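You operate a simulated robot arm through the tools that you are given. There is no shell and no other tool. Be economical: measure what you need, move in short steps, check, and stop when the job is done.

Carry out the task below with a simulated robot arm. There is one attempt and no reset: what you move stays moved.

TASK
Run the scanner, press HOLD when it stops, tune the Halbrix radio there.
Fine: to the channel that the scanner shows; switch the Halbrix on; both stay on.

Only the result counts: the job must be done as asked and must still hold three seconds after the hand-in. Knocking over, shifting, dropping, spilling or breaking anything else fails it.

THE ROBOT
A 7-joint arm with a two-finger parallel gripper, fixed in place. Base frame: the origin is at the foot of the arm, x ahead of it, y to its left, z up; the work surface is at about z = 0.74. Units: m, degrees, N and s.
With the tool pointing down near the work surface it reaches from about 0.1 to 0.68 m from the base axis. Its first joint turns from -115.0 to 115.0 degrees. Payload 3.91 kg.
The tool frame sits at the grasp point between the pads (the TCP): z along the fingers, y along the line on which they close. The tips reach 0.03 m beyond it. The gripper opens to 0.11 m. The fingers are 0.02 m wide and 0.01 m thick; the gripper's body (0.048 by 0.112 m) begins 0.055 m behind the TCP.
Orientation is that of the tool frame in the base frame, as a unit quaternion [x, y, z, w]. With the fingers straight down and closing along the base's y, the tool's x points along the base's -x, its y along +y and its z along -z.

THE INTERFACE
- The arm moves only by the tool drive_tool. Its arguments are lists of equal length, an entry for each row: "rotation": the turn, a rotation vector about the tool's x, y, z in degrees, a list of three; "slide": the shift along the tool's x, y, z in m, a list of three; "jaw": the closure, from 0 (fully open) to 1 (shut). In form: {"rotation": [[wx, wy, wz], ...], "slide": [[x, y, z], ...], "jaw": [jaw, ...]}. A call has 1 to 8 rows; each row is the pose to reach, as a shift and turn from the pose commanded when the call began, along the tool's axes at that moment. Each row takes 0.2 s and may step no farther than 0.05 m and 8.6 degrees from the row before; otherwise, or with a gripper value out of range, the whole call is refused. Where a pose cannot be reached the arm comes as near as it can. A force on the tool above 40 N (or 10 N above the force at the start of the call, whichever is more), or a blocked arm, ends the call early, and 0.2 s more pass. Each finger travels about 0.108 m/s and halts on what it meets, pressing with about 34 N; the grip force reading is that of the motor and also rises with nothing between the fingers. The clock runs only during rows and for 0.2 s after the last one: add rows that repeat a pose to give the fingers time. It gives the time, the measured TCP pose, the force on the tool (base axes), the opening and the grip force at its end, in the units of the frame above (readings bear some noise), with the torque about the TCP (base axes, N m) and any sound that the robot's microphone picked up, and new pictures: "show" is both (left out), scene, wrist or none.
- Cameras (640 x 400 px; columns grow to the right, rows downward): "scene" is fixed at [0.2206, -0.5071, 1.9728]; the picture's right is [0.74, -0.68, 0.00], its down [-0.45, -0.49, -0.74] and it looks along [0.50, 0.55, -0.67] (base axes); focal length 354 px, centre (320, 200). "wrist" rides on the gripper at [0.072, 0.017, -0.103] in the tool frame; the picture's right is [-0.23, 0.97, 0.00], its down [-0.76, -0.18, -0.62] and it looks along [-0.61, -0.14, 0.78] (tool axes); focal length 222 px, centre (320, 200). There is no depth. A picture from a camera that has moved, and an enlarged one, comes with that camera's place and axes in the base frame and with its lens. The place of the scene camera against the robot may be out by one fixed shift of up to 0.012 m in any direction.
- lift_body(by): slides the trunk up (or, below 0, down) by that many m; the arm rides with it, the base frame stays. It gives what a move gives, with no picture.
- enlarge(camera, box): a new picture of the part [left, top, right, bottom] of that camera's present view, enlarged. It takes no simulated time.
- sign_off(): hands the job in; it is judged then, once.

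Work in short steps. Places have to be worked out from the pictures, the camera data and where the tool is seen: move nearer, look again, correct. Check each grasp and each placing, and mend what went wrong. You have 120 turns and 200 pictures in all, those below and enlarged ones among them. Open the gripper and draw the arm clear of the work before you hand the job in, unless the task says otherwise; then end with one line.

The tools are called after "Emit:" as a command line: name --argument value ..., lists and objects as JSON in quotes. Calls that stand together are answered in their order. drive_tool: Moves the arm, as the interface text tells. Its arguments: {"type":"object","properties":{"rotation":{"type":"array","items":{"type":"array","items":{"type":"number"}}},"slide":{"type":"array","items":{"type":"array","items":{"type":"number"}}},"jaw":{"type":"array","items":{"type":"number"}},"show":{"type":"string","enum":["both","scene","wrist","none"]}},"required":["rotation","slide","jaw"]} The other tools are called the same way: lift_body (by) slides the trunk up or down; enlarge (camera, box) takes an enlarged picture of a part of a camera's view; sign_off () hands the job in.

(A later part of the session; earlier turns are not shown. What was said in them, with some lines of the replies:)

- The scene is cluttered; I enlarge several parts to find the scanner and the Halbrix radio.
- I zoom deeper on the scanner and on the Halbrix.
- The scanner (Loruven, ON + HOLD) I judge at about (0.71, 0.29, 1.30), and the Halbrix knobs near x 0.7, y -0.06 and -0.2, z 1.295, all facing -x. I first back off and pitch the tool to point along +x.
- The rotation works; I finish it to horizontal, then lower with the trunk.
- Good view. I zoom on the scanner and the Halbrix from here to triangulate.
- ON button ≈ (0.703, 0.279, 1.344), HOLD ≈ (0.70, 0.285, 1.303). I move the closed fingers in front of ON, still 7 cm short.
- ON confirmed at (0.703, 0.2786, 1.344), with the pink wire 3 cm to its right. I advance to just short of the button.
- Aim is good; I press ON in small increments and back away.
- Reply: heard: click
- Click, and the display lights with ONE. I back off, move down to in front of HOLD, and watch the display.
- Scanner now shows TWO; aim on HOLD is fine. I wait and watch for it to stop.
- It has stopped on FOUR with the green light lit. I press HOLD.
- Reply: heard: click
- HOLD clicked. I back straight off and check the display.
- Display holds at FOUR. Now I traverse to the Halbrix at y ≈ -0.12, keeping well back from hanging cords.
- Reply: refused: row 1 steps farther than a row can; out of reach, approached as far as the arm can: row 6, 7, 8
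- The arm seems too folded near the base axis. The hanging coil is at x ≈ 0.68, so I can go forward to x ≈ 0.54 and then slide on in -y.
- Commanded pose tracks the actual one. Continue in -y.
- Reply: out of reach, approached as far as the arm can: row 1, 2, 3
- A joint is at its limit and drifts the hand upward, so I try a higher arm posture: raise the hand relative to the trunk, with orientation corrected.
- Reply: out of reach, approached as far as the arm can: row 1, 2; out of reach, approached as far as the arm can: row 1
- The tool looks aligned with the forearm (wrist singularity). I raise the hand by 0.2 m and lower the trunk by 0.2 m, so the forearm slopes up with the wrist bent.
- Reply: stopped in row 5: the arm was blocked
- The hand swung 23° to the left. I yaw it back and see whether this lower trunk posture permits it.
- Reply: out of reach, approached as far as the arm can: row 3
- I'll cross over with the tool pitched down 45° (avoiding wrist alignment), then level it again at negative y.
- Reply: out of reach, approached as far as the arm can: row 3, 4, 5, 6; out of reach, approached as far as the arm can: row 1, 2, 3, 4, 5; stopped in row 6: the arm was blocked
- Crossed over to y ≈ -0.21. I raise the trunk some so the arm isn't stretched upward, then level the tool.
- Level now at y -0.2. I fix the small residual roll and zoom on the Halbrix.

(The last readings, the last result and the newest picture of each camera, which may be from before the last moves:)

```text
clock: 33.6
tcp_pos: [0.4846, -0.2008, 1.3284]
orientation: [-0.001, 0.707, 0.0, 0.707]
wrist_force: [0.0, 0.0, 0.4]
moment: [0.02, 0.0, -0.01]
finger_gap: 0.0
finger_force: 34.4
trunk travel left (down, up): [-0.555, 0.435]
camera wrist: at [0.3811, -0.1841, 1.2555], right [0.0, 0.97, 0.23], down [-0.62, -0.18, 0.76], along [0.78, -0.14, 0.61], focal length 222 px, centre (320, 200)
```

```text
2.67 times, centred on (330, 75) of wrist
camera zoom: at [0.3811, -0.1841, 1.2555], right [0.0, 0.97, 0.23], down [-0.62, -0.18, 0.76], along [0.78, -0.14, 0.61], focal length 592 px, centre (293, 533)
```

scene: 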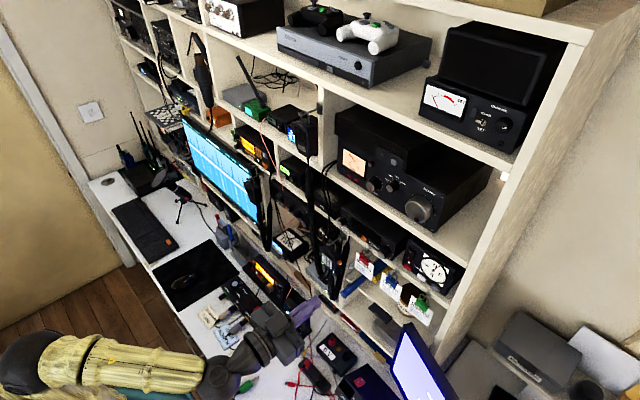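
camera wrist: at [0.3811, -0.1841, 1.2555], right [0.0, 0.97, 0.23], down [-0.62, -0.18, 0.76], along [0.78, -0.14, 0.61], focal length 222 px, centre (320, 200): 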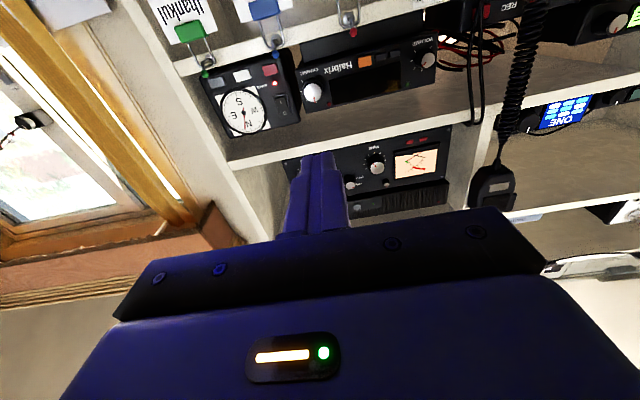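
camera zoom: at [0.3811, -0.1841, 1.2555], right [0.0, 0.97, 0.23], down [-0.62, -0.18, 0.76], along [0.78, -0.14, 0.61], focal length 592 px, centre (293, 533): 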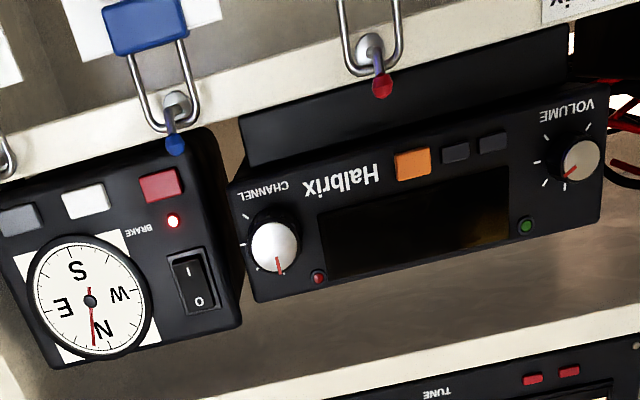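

Orange button ≈ (0.706, -0.1375, 1.305), channel knob cap ≈ (0.685, -0.207, 1.321). I approach the orange button for a closer look.

Emit:
drive_tool --rotation '[[0, 0, 0], [0, 0, 0], [0, 0, 0], [0, 0, 0]]' --slide '[[0.01, 0.03, 0.02], [0.023, 0.063, 0.04], [0.023, 0.063, 0.085], [0.023, 0.063, 0.12]]' --jaw '[1, 1, 1, 1]' --show "wrist"

Emit:
enlarge --camera "wrist" --box '[160, 30, 480, 230]'

```text
clock: 34.6
tcp_pos: [0.6041, -0.1411, 1.3014]
orientation: [-0.001, 0.707, -0.001, 0.707]
wrist_force: [-0.7, 0.4, -0.1]
moment: [0.0, -0.03, 0.0]
finger_gap: 0.0001
finger_force: 34.1
trunk travel left (down, up): [-0.555, 0.435]
camera wrist: at [0.499, -0.1238, 1.2297], right [0.0, 0.97, 0.23], down [-0.62, -0.18, 0.76], along [0.78, -0.14, 0.61], focal length 222 px, centre (320, 200)
```

wrist: 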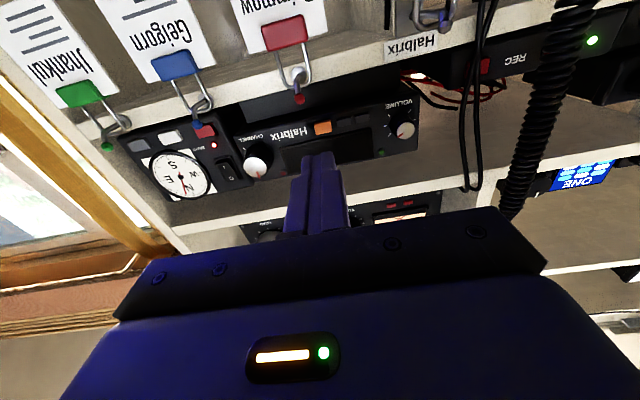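

```text
2.00 times, centred on (320, 130) of wrist
camera zoom: at [0.499, -0.1238, 1.2297], right [0.0, 0.97, 0.23], down [-0.62, -0.18, 0.76], along [0.78, -0.14, 0.61], focal length 444 px, centre (320, 340)
```

zoom: 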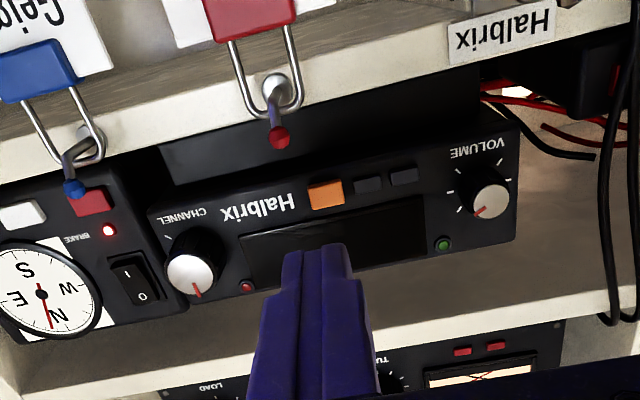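

Orange confirmed at (0.706, -0.138, 1.306); volume isn't at an off stop, so orange is likely power. I press it.

Emit:
drive_tool --rotation '[[0, 0, 0], [0, 0, 0], [0, 0, 0], [0, 0, 0], [0, 0, 0], [0, 0, 0]]' --slide '[[-0.003, 0.002, 0.04], [-0.003, 0.002, 0.062], [-0.003, 0.002, 0.067], [-0.003, 0.002, 0.07], [-0.003, 0.002, 0.073], [-0.003, 0.002, 0.075]]' --jaw '[1, 1, 1, 1, 1, 1]' --show "wrist"

```text
clock: 36.0
tcp_pos: [0.6752, -0.1374, 1.3069]
orientation: [-0.001, 0.707, 0.0, 0.707]
wrist_force: [-13.3, -0.4, -6.6]
moment: [0.03, 0.23, -0.01]
finger_gap: 0.0001
finger_force: 33.4
trunk travel left (down, up): [-0.555, 0.435]
heard: click
camera wrist: at [0.5722, -0.1207, 1.2351], right [0.0, 0.97, 0.23], down [-0.62, -0.18, 0.76], along [0.78, -0.14, 0.61], focal length 222 px, centre (320, 200)
```

wrist: 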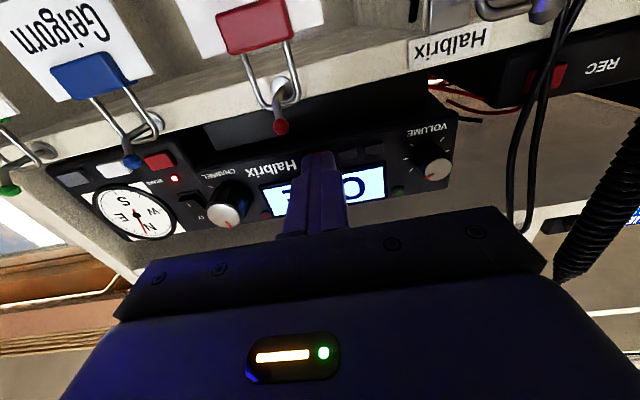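

Click and the display lit. I back off and read it.

Emit:
drive_tool --rotation '[[0, 0, 0], [0, 0, 0], [0, 0, 0]]' --slide '[[0, 0, -0.03], [0, -0.02, -0.07], [-0.015, -0.055, -0.1]]' --jaw '[1, 1, 1]' --show "none"

Emit:
enlarge --camera "wrist" --box '[200, 50, 440, 200]'

```text
clock: 36.8
tcp_pos: [0.5758, -0.193, 1.3214]
orientation: [-0.002, 0.707, 0.001, 0.707]
wrist_force: [0.4, 0.6, 0.3]
moment: [0.0, 0.0, -0.04]
finger_gap: 0.0
finger_force: 34.1
trunk travel left (down, up): [-0.555, 0.435]
```

```text
2.67 times, centred on (320, 125) of wrist
camera zoom: at [0.4732, -0.1754, 1.2496], right [0.0, 0.97, 0.23], down [-0.62, -0.18, 0.76], along [0.78, -0.14, 0.61], focal length 592 px, centre (320, 400)
```

zoom: 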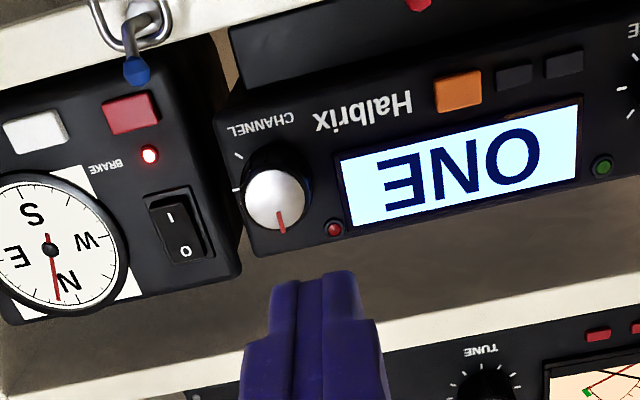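

Display shows ONE; the rotator's face is recessed (x ≈ 0.725), so there's room around the knob at (0.685, -0.208, 1.321). I centre on its axis, pre-roll -42° and open to about 5 cm.

Emit:
drive_tool --rotation '[[0, 0, -8.4], [0, 0, -16.8], [0, 0, -25.2], [0, 0, -33.6], [0, 0, -42]]' --slide '[[0, -0.015, 0], [0, -0.015, 0], [0, -0.015, 0], [0, -0.015, 0.0], [0, -0.015, 0.02]]' --jaw '[0.55, 0.55, 0.55, 0.55, 0.55]' --show "wrist"

```text
clock: 38.0
tcp_pos: [0.5978, -0.207, 1.32]
orientation: [-0.254, 0.66, -0.254, 0.66]
wrist_force: [0.6, -1.6, -1.0]
moment: [-0.01, -0.01, -0.02]
finger_gap: 0.0497
finger_force: 0.0
trunk travel left (down, up): [-0.555, 0.435]
camera wrist: at [0.4944, -0.2434, 1.2563], right [0.0, 0.87, -0.49], down [-0.62, 0.38, 0.68], along [0.78, 0.3, 0.54], focal length 222 px, centre (320, 200)
```

wrist: 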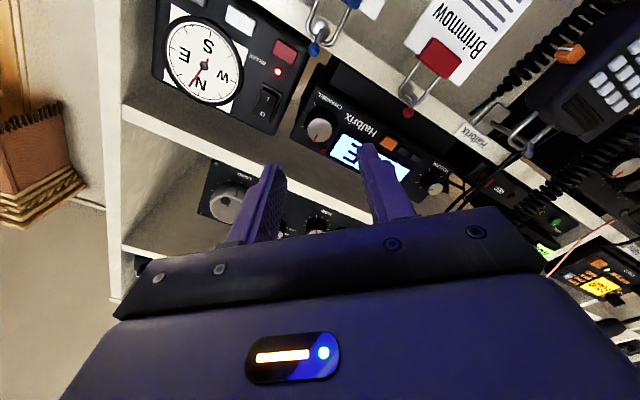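

Knob sits centred between fingers. I advance so the tips straddle it.

Emit:
drive_tool --rotation '[[0, 0, 0], [0, 0, 0], [0, 0, 0]]' --slide '[[0, 0, 0.03], [0, 0, 0.055], [0, 0, 0.071]]' --jaw '[0.55, 0.55, 0.55]' --show "wrist"

Emit:
enlarge --camera "wrist" --box '[220, 90, 460, 240]'

```text
clock: 38.8
tcp_pos: [0.6679, -0.209, 1.3199]
orientation: [-0.254, 0.659, -0.254, 0.661]
wrist_force: [0.3, 0.5, -0.1]
moment: [0.01, 0.0, 0.02]
finger_gap: 0.0496
finger_force: 0.1
trunk travel left (down, up): [-0.555, 0.435]
camera wrist: at [0.5646, -0.2444, 1.2548], right [0.0, 0.88, -0.48], down [-0.62, 0.38, 0.68], along [0.78, 0.3, 0.55], focal length 222 px, centre (320, 200)
```

wrist: 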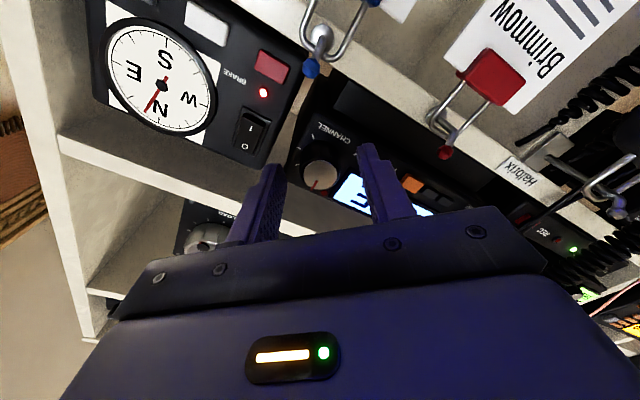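

```text
2.67 times, centred on (340, 165) of wrist
camera zoom: at [0.5646, -0.2444, 1.2548], right [0.0, 0.88, -0.48], down [-0.62, 0.38, 0.68], along [0.78, 0.3, 0.55], focal length 592 px, centre (267, 293)
```

zoom: 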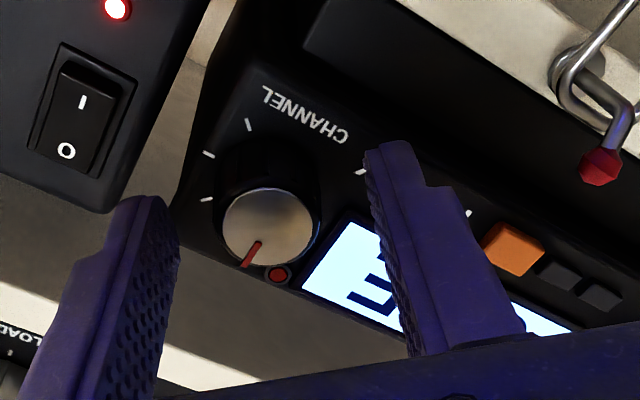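

Straddled properly. Close on the knob.

Emit:
drive_tool --rotation '[[0, 0, 0], [0, 0, 0]]' --slide '[[0, 0, 0], [0, 0, 0]]' --jaw '[0.8, 0.8]' --show "wrist"

```text
clock: 39.4
tcp_pos: [0.6667, -0.2087, 1.3192]
orientation: [-0.254, 0.66, -0.254, 0.66]
wrist_force: [-0.9, 0.9, -0.6]
moment: [0.02, -0.04, 0.07]
finger_gap: 0.0258
finger_force: 45.4
trunk travel left (down, up): [-0.555, 0.435]
camera wrist: at [0.5641, -0.2443, 1.2551], right [0.0, 0.87, -0.48], down [-0.62, 0.38, 0.68], along [0.78, 0.3, 0.55], focal length 222 px, centre (320, 200)
```

wrist: 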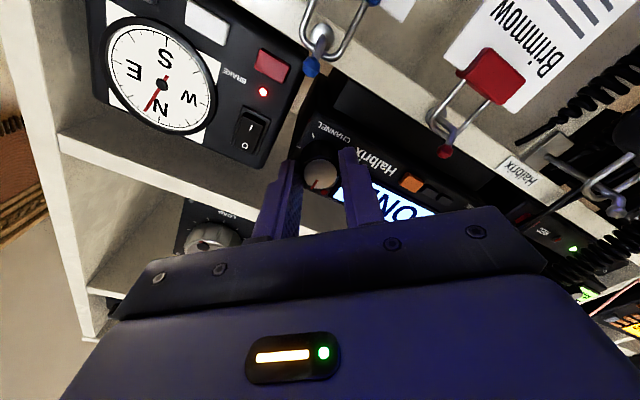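

Gripped at 26 mm with no side force. I turn clockwise (+ about tool z) 32° and look.

Emit:
drive_tool --rotation '[[0, 0, 8], [0, 0, 16], [0, 0, 24], [0, 0, 32]]' --slide '[[0, 0, 0], [0, 0, 0], [0, 0, 0], [0, 0, 0]]' --jaw '[0.8, 0.8, 0.8, 0.8]' --show "wrist"

Emit:
enlarge --camera "wrist" --box '[220, 90, 460, 240]'

```text
clock: 40.4
tcp_pos: [0.6672, -0.209, 1.3201]
orientation: [-0.061, 0.705, -0.062, 0.703]
wrist_force: [-23.3, 4.6, -25.0]
moment: [0.03, 0.54, 0.18]
finger_gap: 0.0258
finger_force: 45.0
trunk travel left (down, up): [-0.555, 0.435]
camera wrist: at [0.5638, -0.2036, 1.2464], right [0.0, 1.0, 0.06], down [-0.62, -0.04, 0.78], along [0.78, -0.03, 0.62], focal length 222 px, centre (320, 200)
```

wrist: 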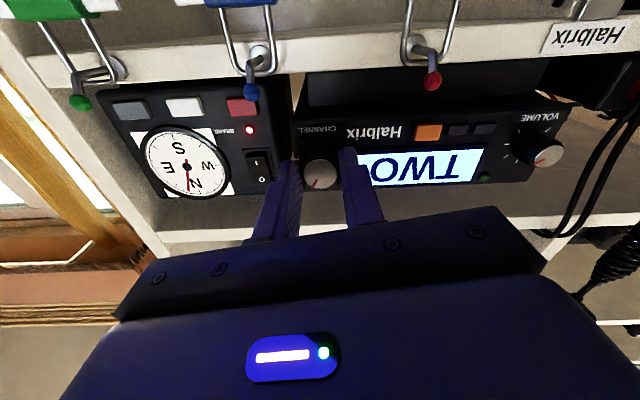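

```text
2.67 times, centred on (340, 165) of wrist
camera zoom: at [0.5638, -0.2036, 1.2464], right [0.0, 1.0, 0.06], down [-0.62, -0.04, 0.78], along [0.78, -0.03, 0.62], focal length 592 px, centre (267, 293)
```

zoom: 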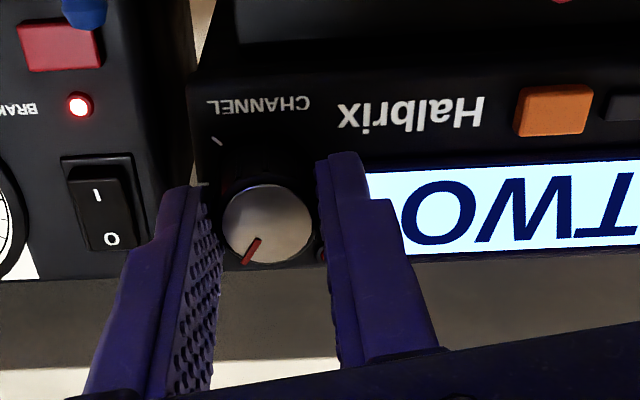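

TWO after about 30°. Some load shows (-x, -z), so I ease slightly back/down while turning on another 32°.

Emit:
drive_tool --rotation '[[0, 0, 0], [0, 0, 8], [0, 0, 16], [0, 0, 24], [0, 0, 31]]' --slide '[[0.0012, 0, -0.0015], [0.0012, 0, -0.0015], [0.0012, 0, -0.0015], [0.0012, 0, -0.0015], [0.0012, 0, -0.0015]]' --jaw '[0.8, 0.8, 0.8, 0.8, 0.8]' --show "wrist"

```text
clock: 41.6
tcp_pos: [0.6679, -0.2087, 1.3194]
orientation: [0.129, 0.695, 0.13, 0.695]
wrist_force: [-11.2, -5.3, -15.0]
moment: [0.02, 1.23, 0.11]
finger_gap: 0.0257
finger_force: 45.3
trunk travel left (down, up): [-0.555, 0.435]
camera wrist: at [0.5641, -0.1659, 1.2587], right [0.0, 0.83, 0.56], down [-0.62, -0.44, 0.65], along [0.78, -0.35, 0.52], focal length 222 px, centre (320, 200)
```

wrist: 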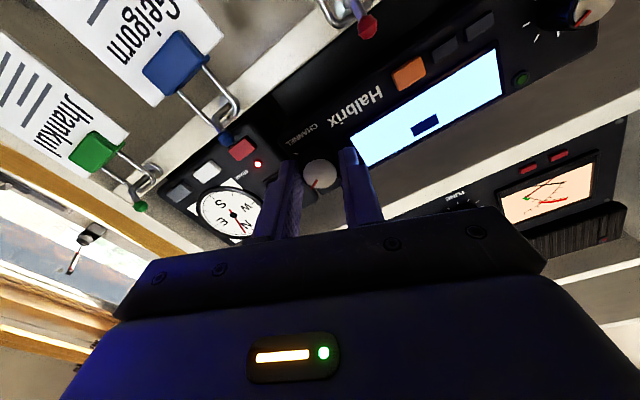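

Display shows a dash, likely between channels. I turn a bit more.

Emit:
drive_tool --rotation '[[0, 0, 7], [0, 0, 7]]' --slide '[[0.0005, 0, -0.0005], [0.0005, 0, -0.0005]]' --jaw '[0.8, 0.8]' --show "wrist"

```text
clock: 42.2
tcp_pos: [0.6679, -0.2082, 1.3202]
orientation: [0.171, 0.685, 0.172, 0.687]
wrist_force: [-5.8, -7.5, -9.5]
moment: [0.02, 0.3, -0.19]
finger_gap: 0.0258
finger_force: 44.7
trunk travel left (down, up): [-0.555, 0.435]
camera wrist: at [0.5642, -0.1586, 1.2642], right [0.0, 0.75, 0.66], down [-0.62, -0.52, 0.59], along [0.78, -0.41, 0.47], focal length 222 px, centre (320, 200)
```

wrist: 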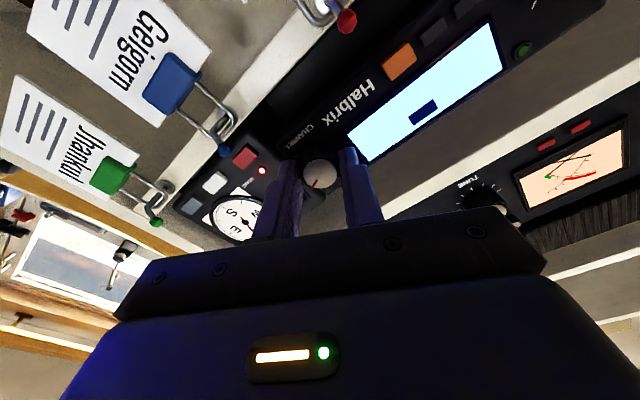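

Emit:
drive_tool --rotation '[[0, 0, 7], [0, 0, 10]]' --slide '[[0, 0, 0], [0, 0, 0]]' --jaw '[0.8, 0.8]' --show "wrist"

```text
clock: 42.8
tcp_pos: [0.6677, -0.2085, 1.3189]
orientation: [0.23, 0.668, 0.23, 0.669]
wrist_force: [-4.1, -7.3, -7.9]
moment: [0.0, 0.27, -0.26]
finger_gap: 0.0259
finger_force: 44.7
trunk travel left (down, up): [-0.555, 0.435]
camera wrist: at [0.5641, -0.1498, 1.2737], right [0.0, 0.63, 0.78], down [-0.62, -0.61, 0.49], along [0.78, -0.48, 0.39], focal length 222 px, centre (320, 200)
```

wrist: 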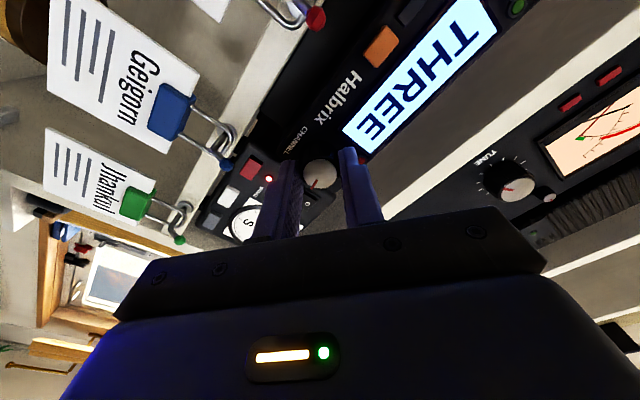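

THREE at about 80°; spacing seems to be 45°, so FOUR should be near 135°. I turn 48° more.

Emit:
drive_tool --rotation '[[0, 0, 8], [0, 0, 16], [0, 0, 24], [0, 0, 32], [0, 0, 40], [0, 0, 48]]' --slide '[[0, 0, 0], [0, 0, 0], [0, 0, 0], [0, 0, 0], [0, 0, 0], [0, 0, 0]]' --jaw '[0.8, 0.8, 0.8, 0.8, 0.8, 0.8]' --show "wrist"

```text
clock: 44.2
tcp_pos: [0.6669, -0.2087, 1.3195]
orientation: [0.482, 0.517, 0.484, 0.516]
wrist_force: [6.8, -9.9, 4.1]
moment: [0.03, -0.13, -0.87]
finger_gap: 0.0258
finger_force: 44.6
trunk travel left (down, up): [-0.555, 0.435]
camera wrist: at [0.5638, -0.1344, 1.3323], right [0.0, -0.16, 0.99], down [-0.62, -0.77, -0.13], along [0.78, -0.61, -0.1], focal length 222 px, centre (320, 200)
```

wrist: 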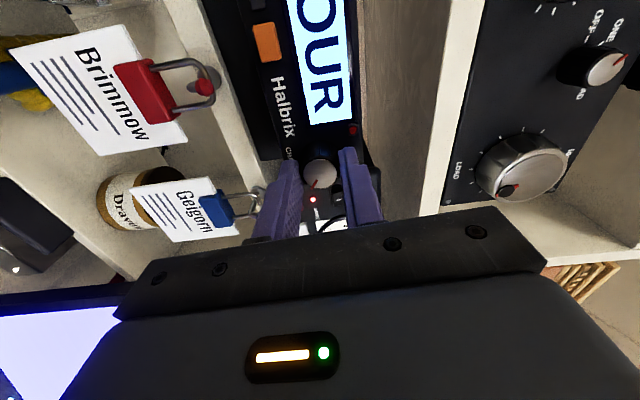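

FOUR. I centre 5° more, then open and retract straight back.

Emit:
drive_tool --rotation '[[0, 0, 5], [0, 0, 5], [0, 0, 5], [0, 0, 5]]' --slide '[[0, 0, 0], [0, 0, 0], [0, 0, 0], [0, 0, 0]]' --jaw '[0.8, 0.8, 0.6, 0.6]' --show "none"

Emit:
drive_tool --rotation '[[0, 0, 0], [0, 0, 0], [0, 0, 0], [0, 0, 0]]' --slide '[[0, 0, -0.03], [0, 0, -0.07], [0, 0, -0.11], [0, 0, -0.15]]' --jaw '[0.6, 0.5, 0.5, 0.5]'

```text
clock: 45.2
tcp_pos: [0.6685, -0.2057, 1.3195]
orientation: [0.503, 0.498, 0.505, 0.495]
wrist_force: [-0.2, -0.6, -0.6]
moment: [0.02, -0.01, 0.02]
finger_gap: 0.044
finger_force: 0.0
trunk travel left (down, up): [-0.555, 0.435]
```

```text
clock: 46.2
tcp_pos: [0.5136, -0.2041, 1.3195]
orientation: [0.502, 0.497, 0.505, 0.496]
wrist_force: [-0.8, -0.2, 1.0]
moment: [0.01, 0.0, -0.02]
finger_gap: 0.0547
finger_force: 0.1
trunk travel left (down, up): [-0.555, 0.435]
camera wrist: at [0.4108, -0.1317, 1.3384], right [0.0, -0.24, 0.97], down [-0.62, -0.76, -0.19], along [0.78, -0.6, -0.15], focal length 222 px, centre (320, 200)
```

scene: 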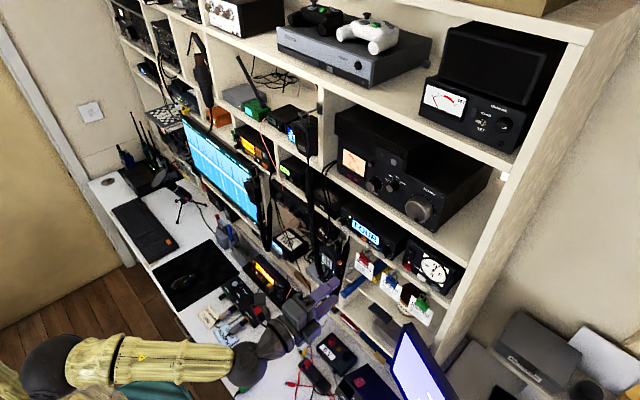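
wrist: 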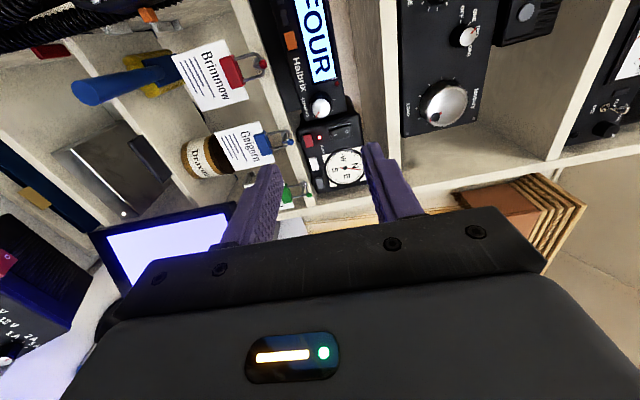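

Both displays should read FOUR; I check them enlarged and open the gripper fully while drawing back a little more.

Emit:
drive_tool --rotation '[[0, 0, 0], [0, 0, 0], [0, 0, 0]]' --slide '[[0, 0, -0.02], [0, 0, -0.04], [0, 0, -0.04]]' --jaw '[0, 0, 0]' --show "none"

Emit:
enlarge --camera "scene" --box '[220, 120, 300, 180]'

Emit:
enlarge --camera "scene" --box '[300, 190, 460, 300]'

```text
clock: 47.0
tcp_pos: [0.4761, -0.2071, 1.3201]
orientation: [0.503, 0.495, 0.505, 0.496]
wrist_force: [0.4, 0.2, -0.7]
moment: [0.03, -0.05, -0.01]
finger_gap: 0.1104
finger_force: 0.1
trunk travel left (down, up): [-0.555, 0.435]
```

```text
6.67 times, centred on (260, 150) of scene
camera zoom: at [0.2206, -0.5071, 1.9728], right [0.74, -0.68, 0.0], down [-0.45, -0.49, -0.74], along [0.5, 0.55, -0.67], focal length 2358 px, centre (720, 533)
```

zoom: 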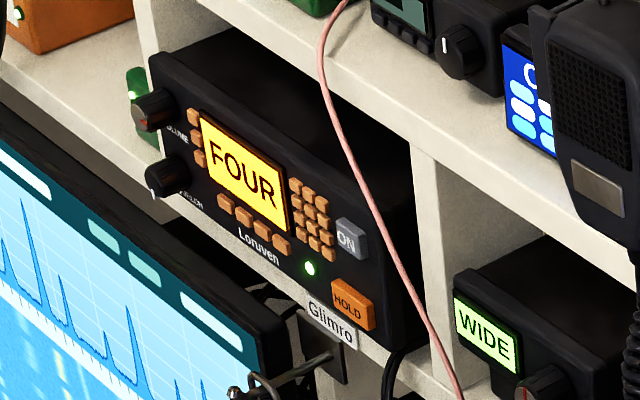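

```text
3.64 times, centred on (380, 245) of scene
camera zoom: at [0.2206, -0.5071, 1.9728], right [0.74, -0.68, 0.0], down [-0.45, -0.49, -0.74], along [0.5, 0.55, -0.67], focal length 1286 px, centre (102, 36)
```

zoom: 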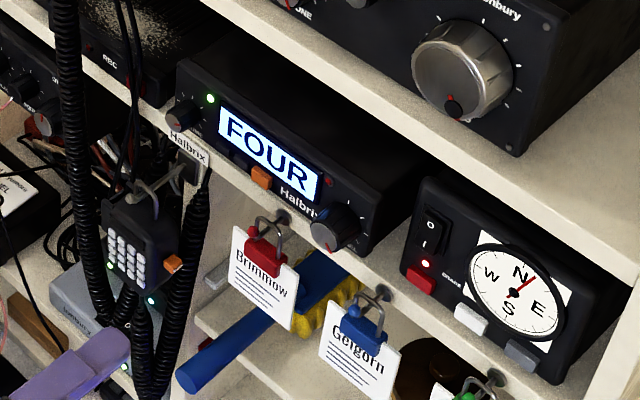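

Both units are on and show FOUR, nothing else has moved, and the arm is clear. I hand in.

Emit:
sign_off

```text
The job is handed in.
```

The scanner ran and stopped on FOUR, I pressed HOLD there, and the Halbrix is switched on and tuned to FOUR; both are still on.
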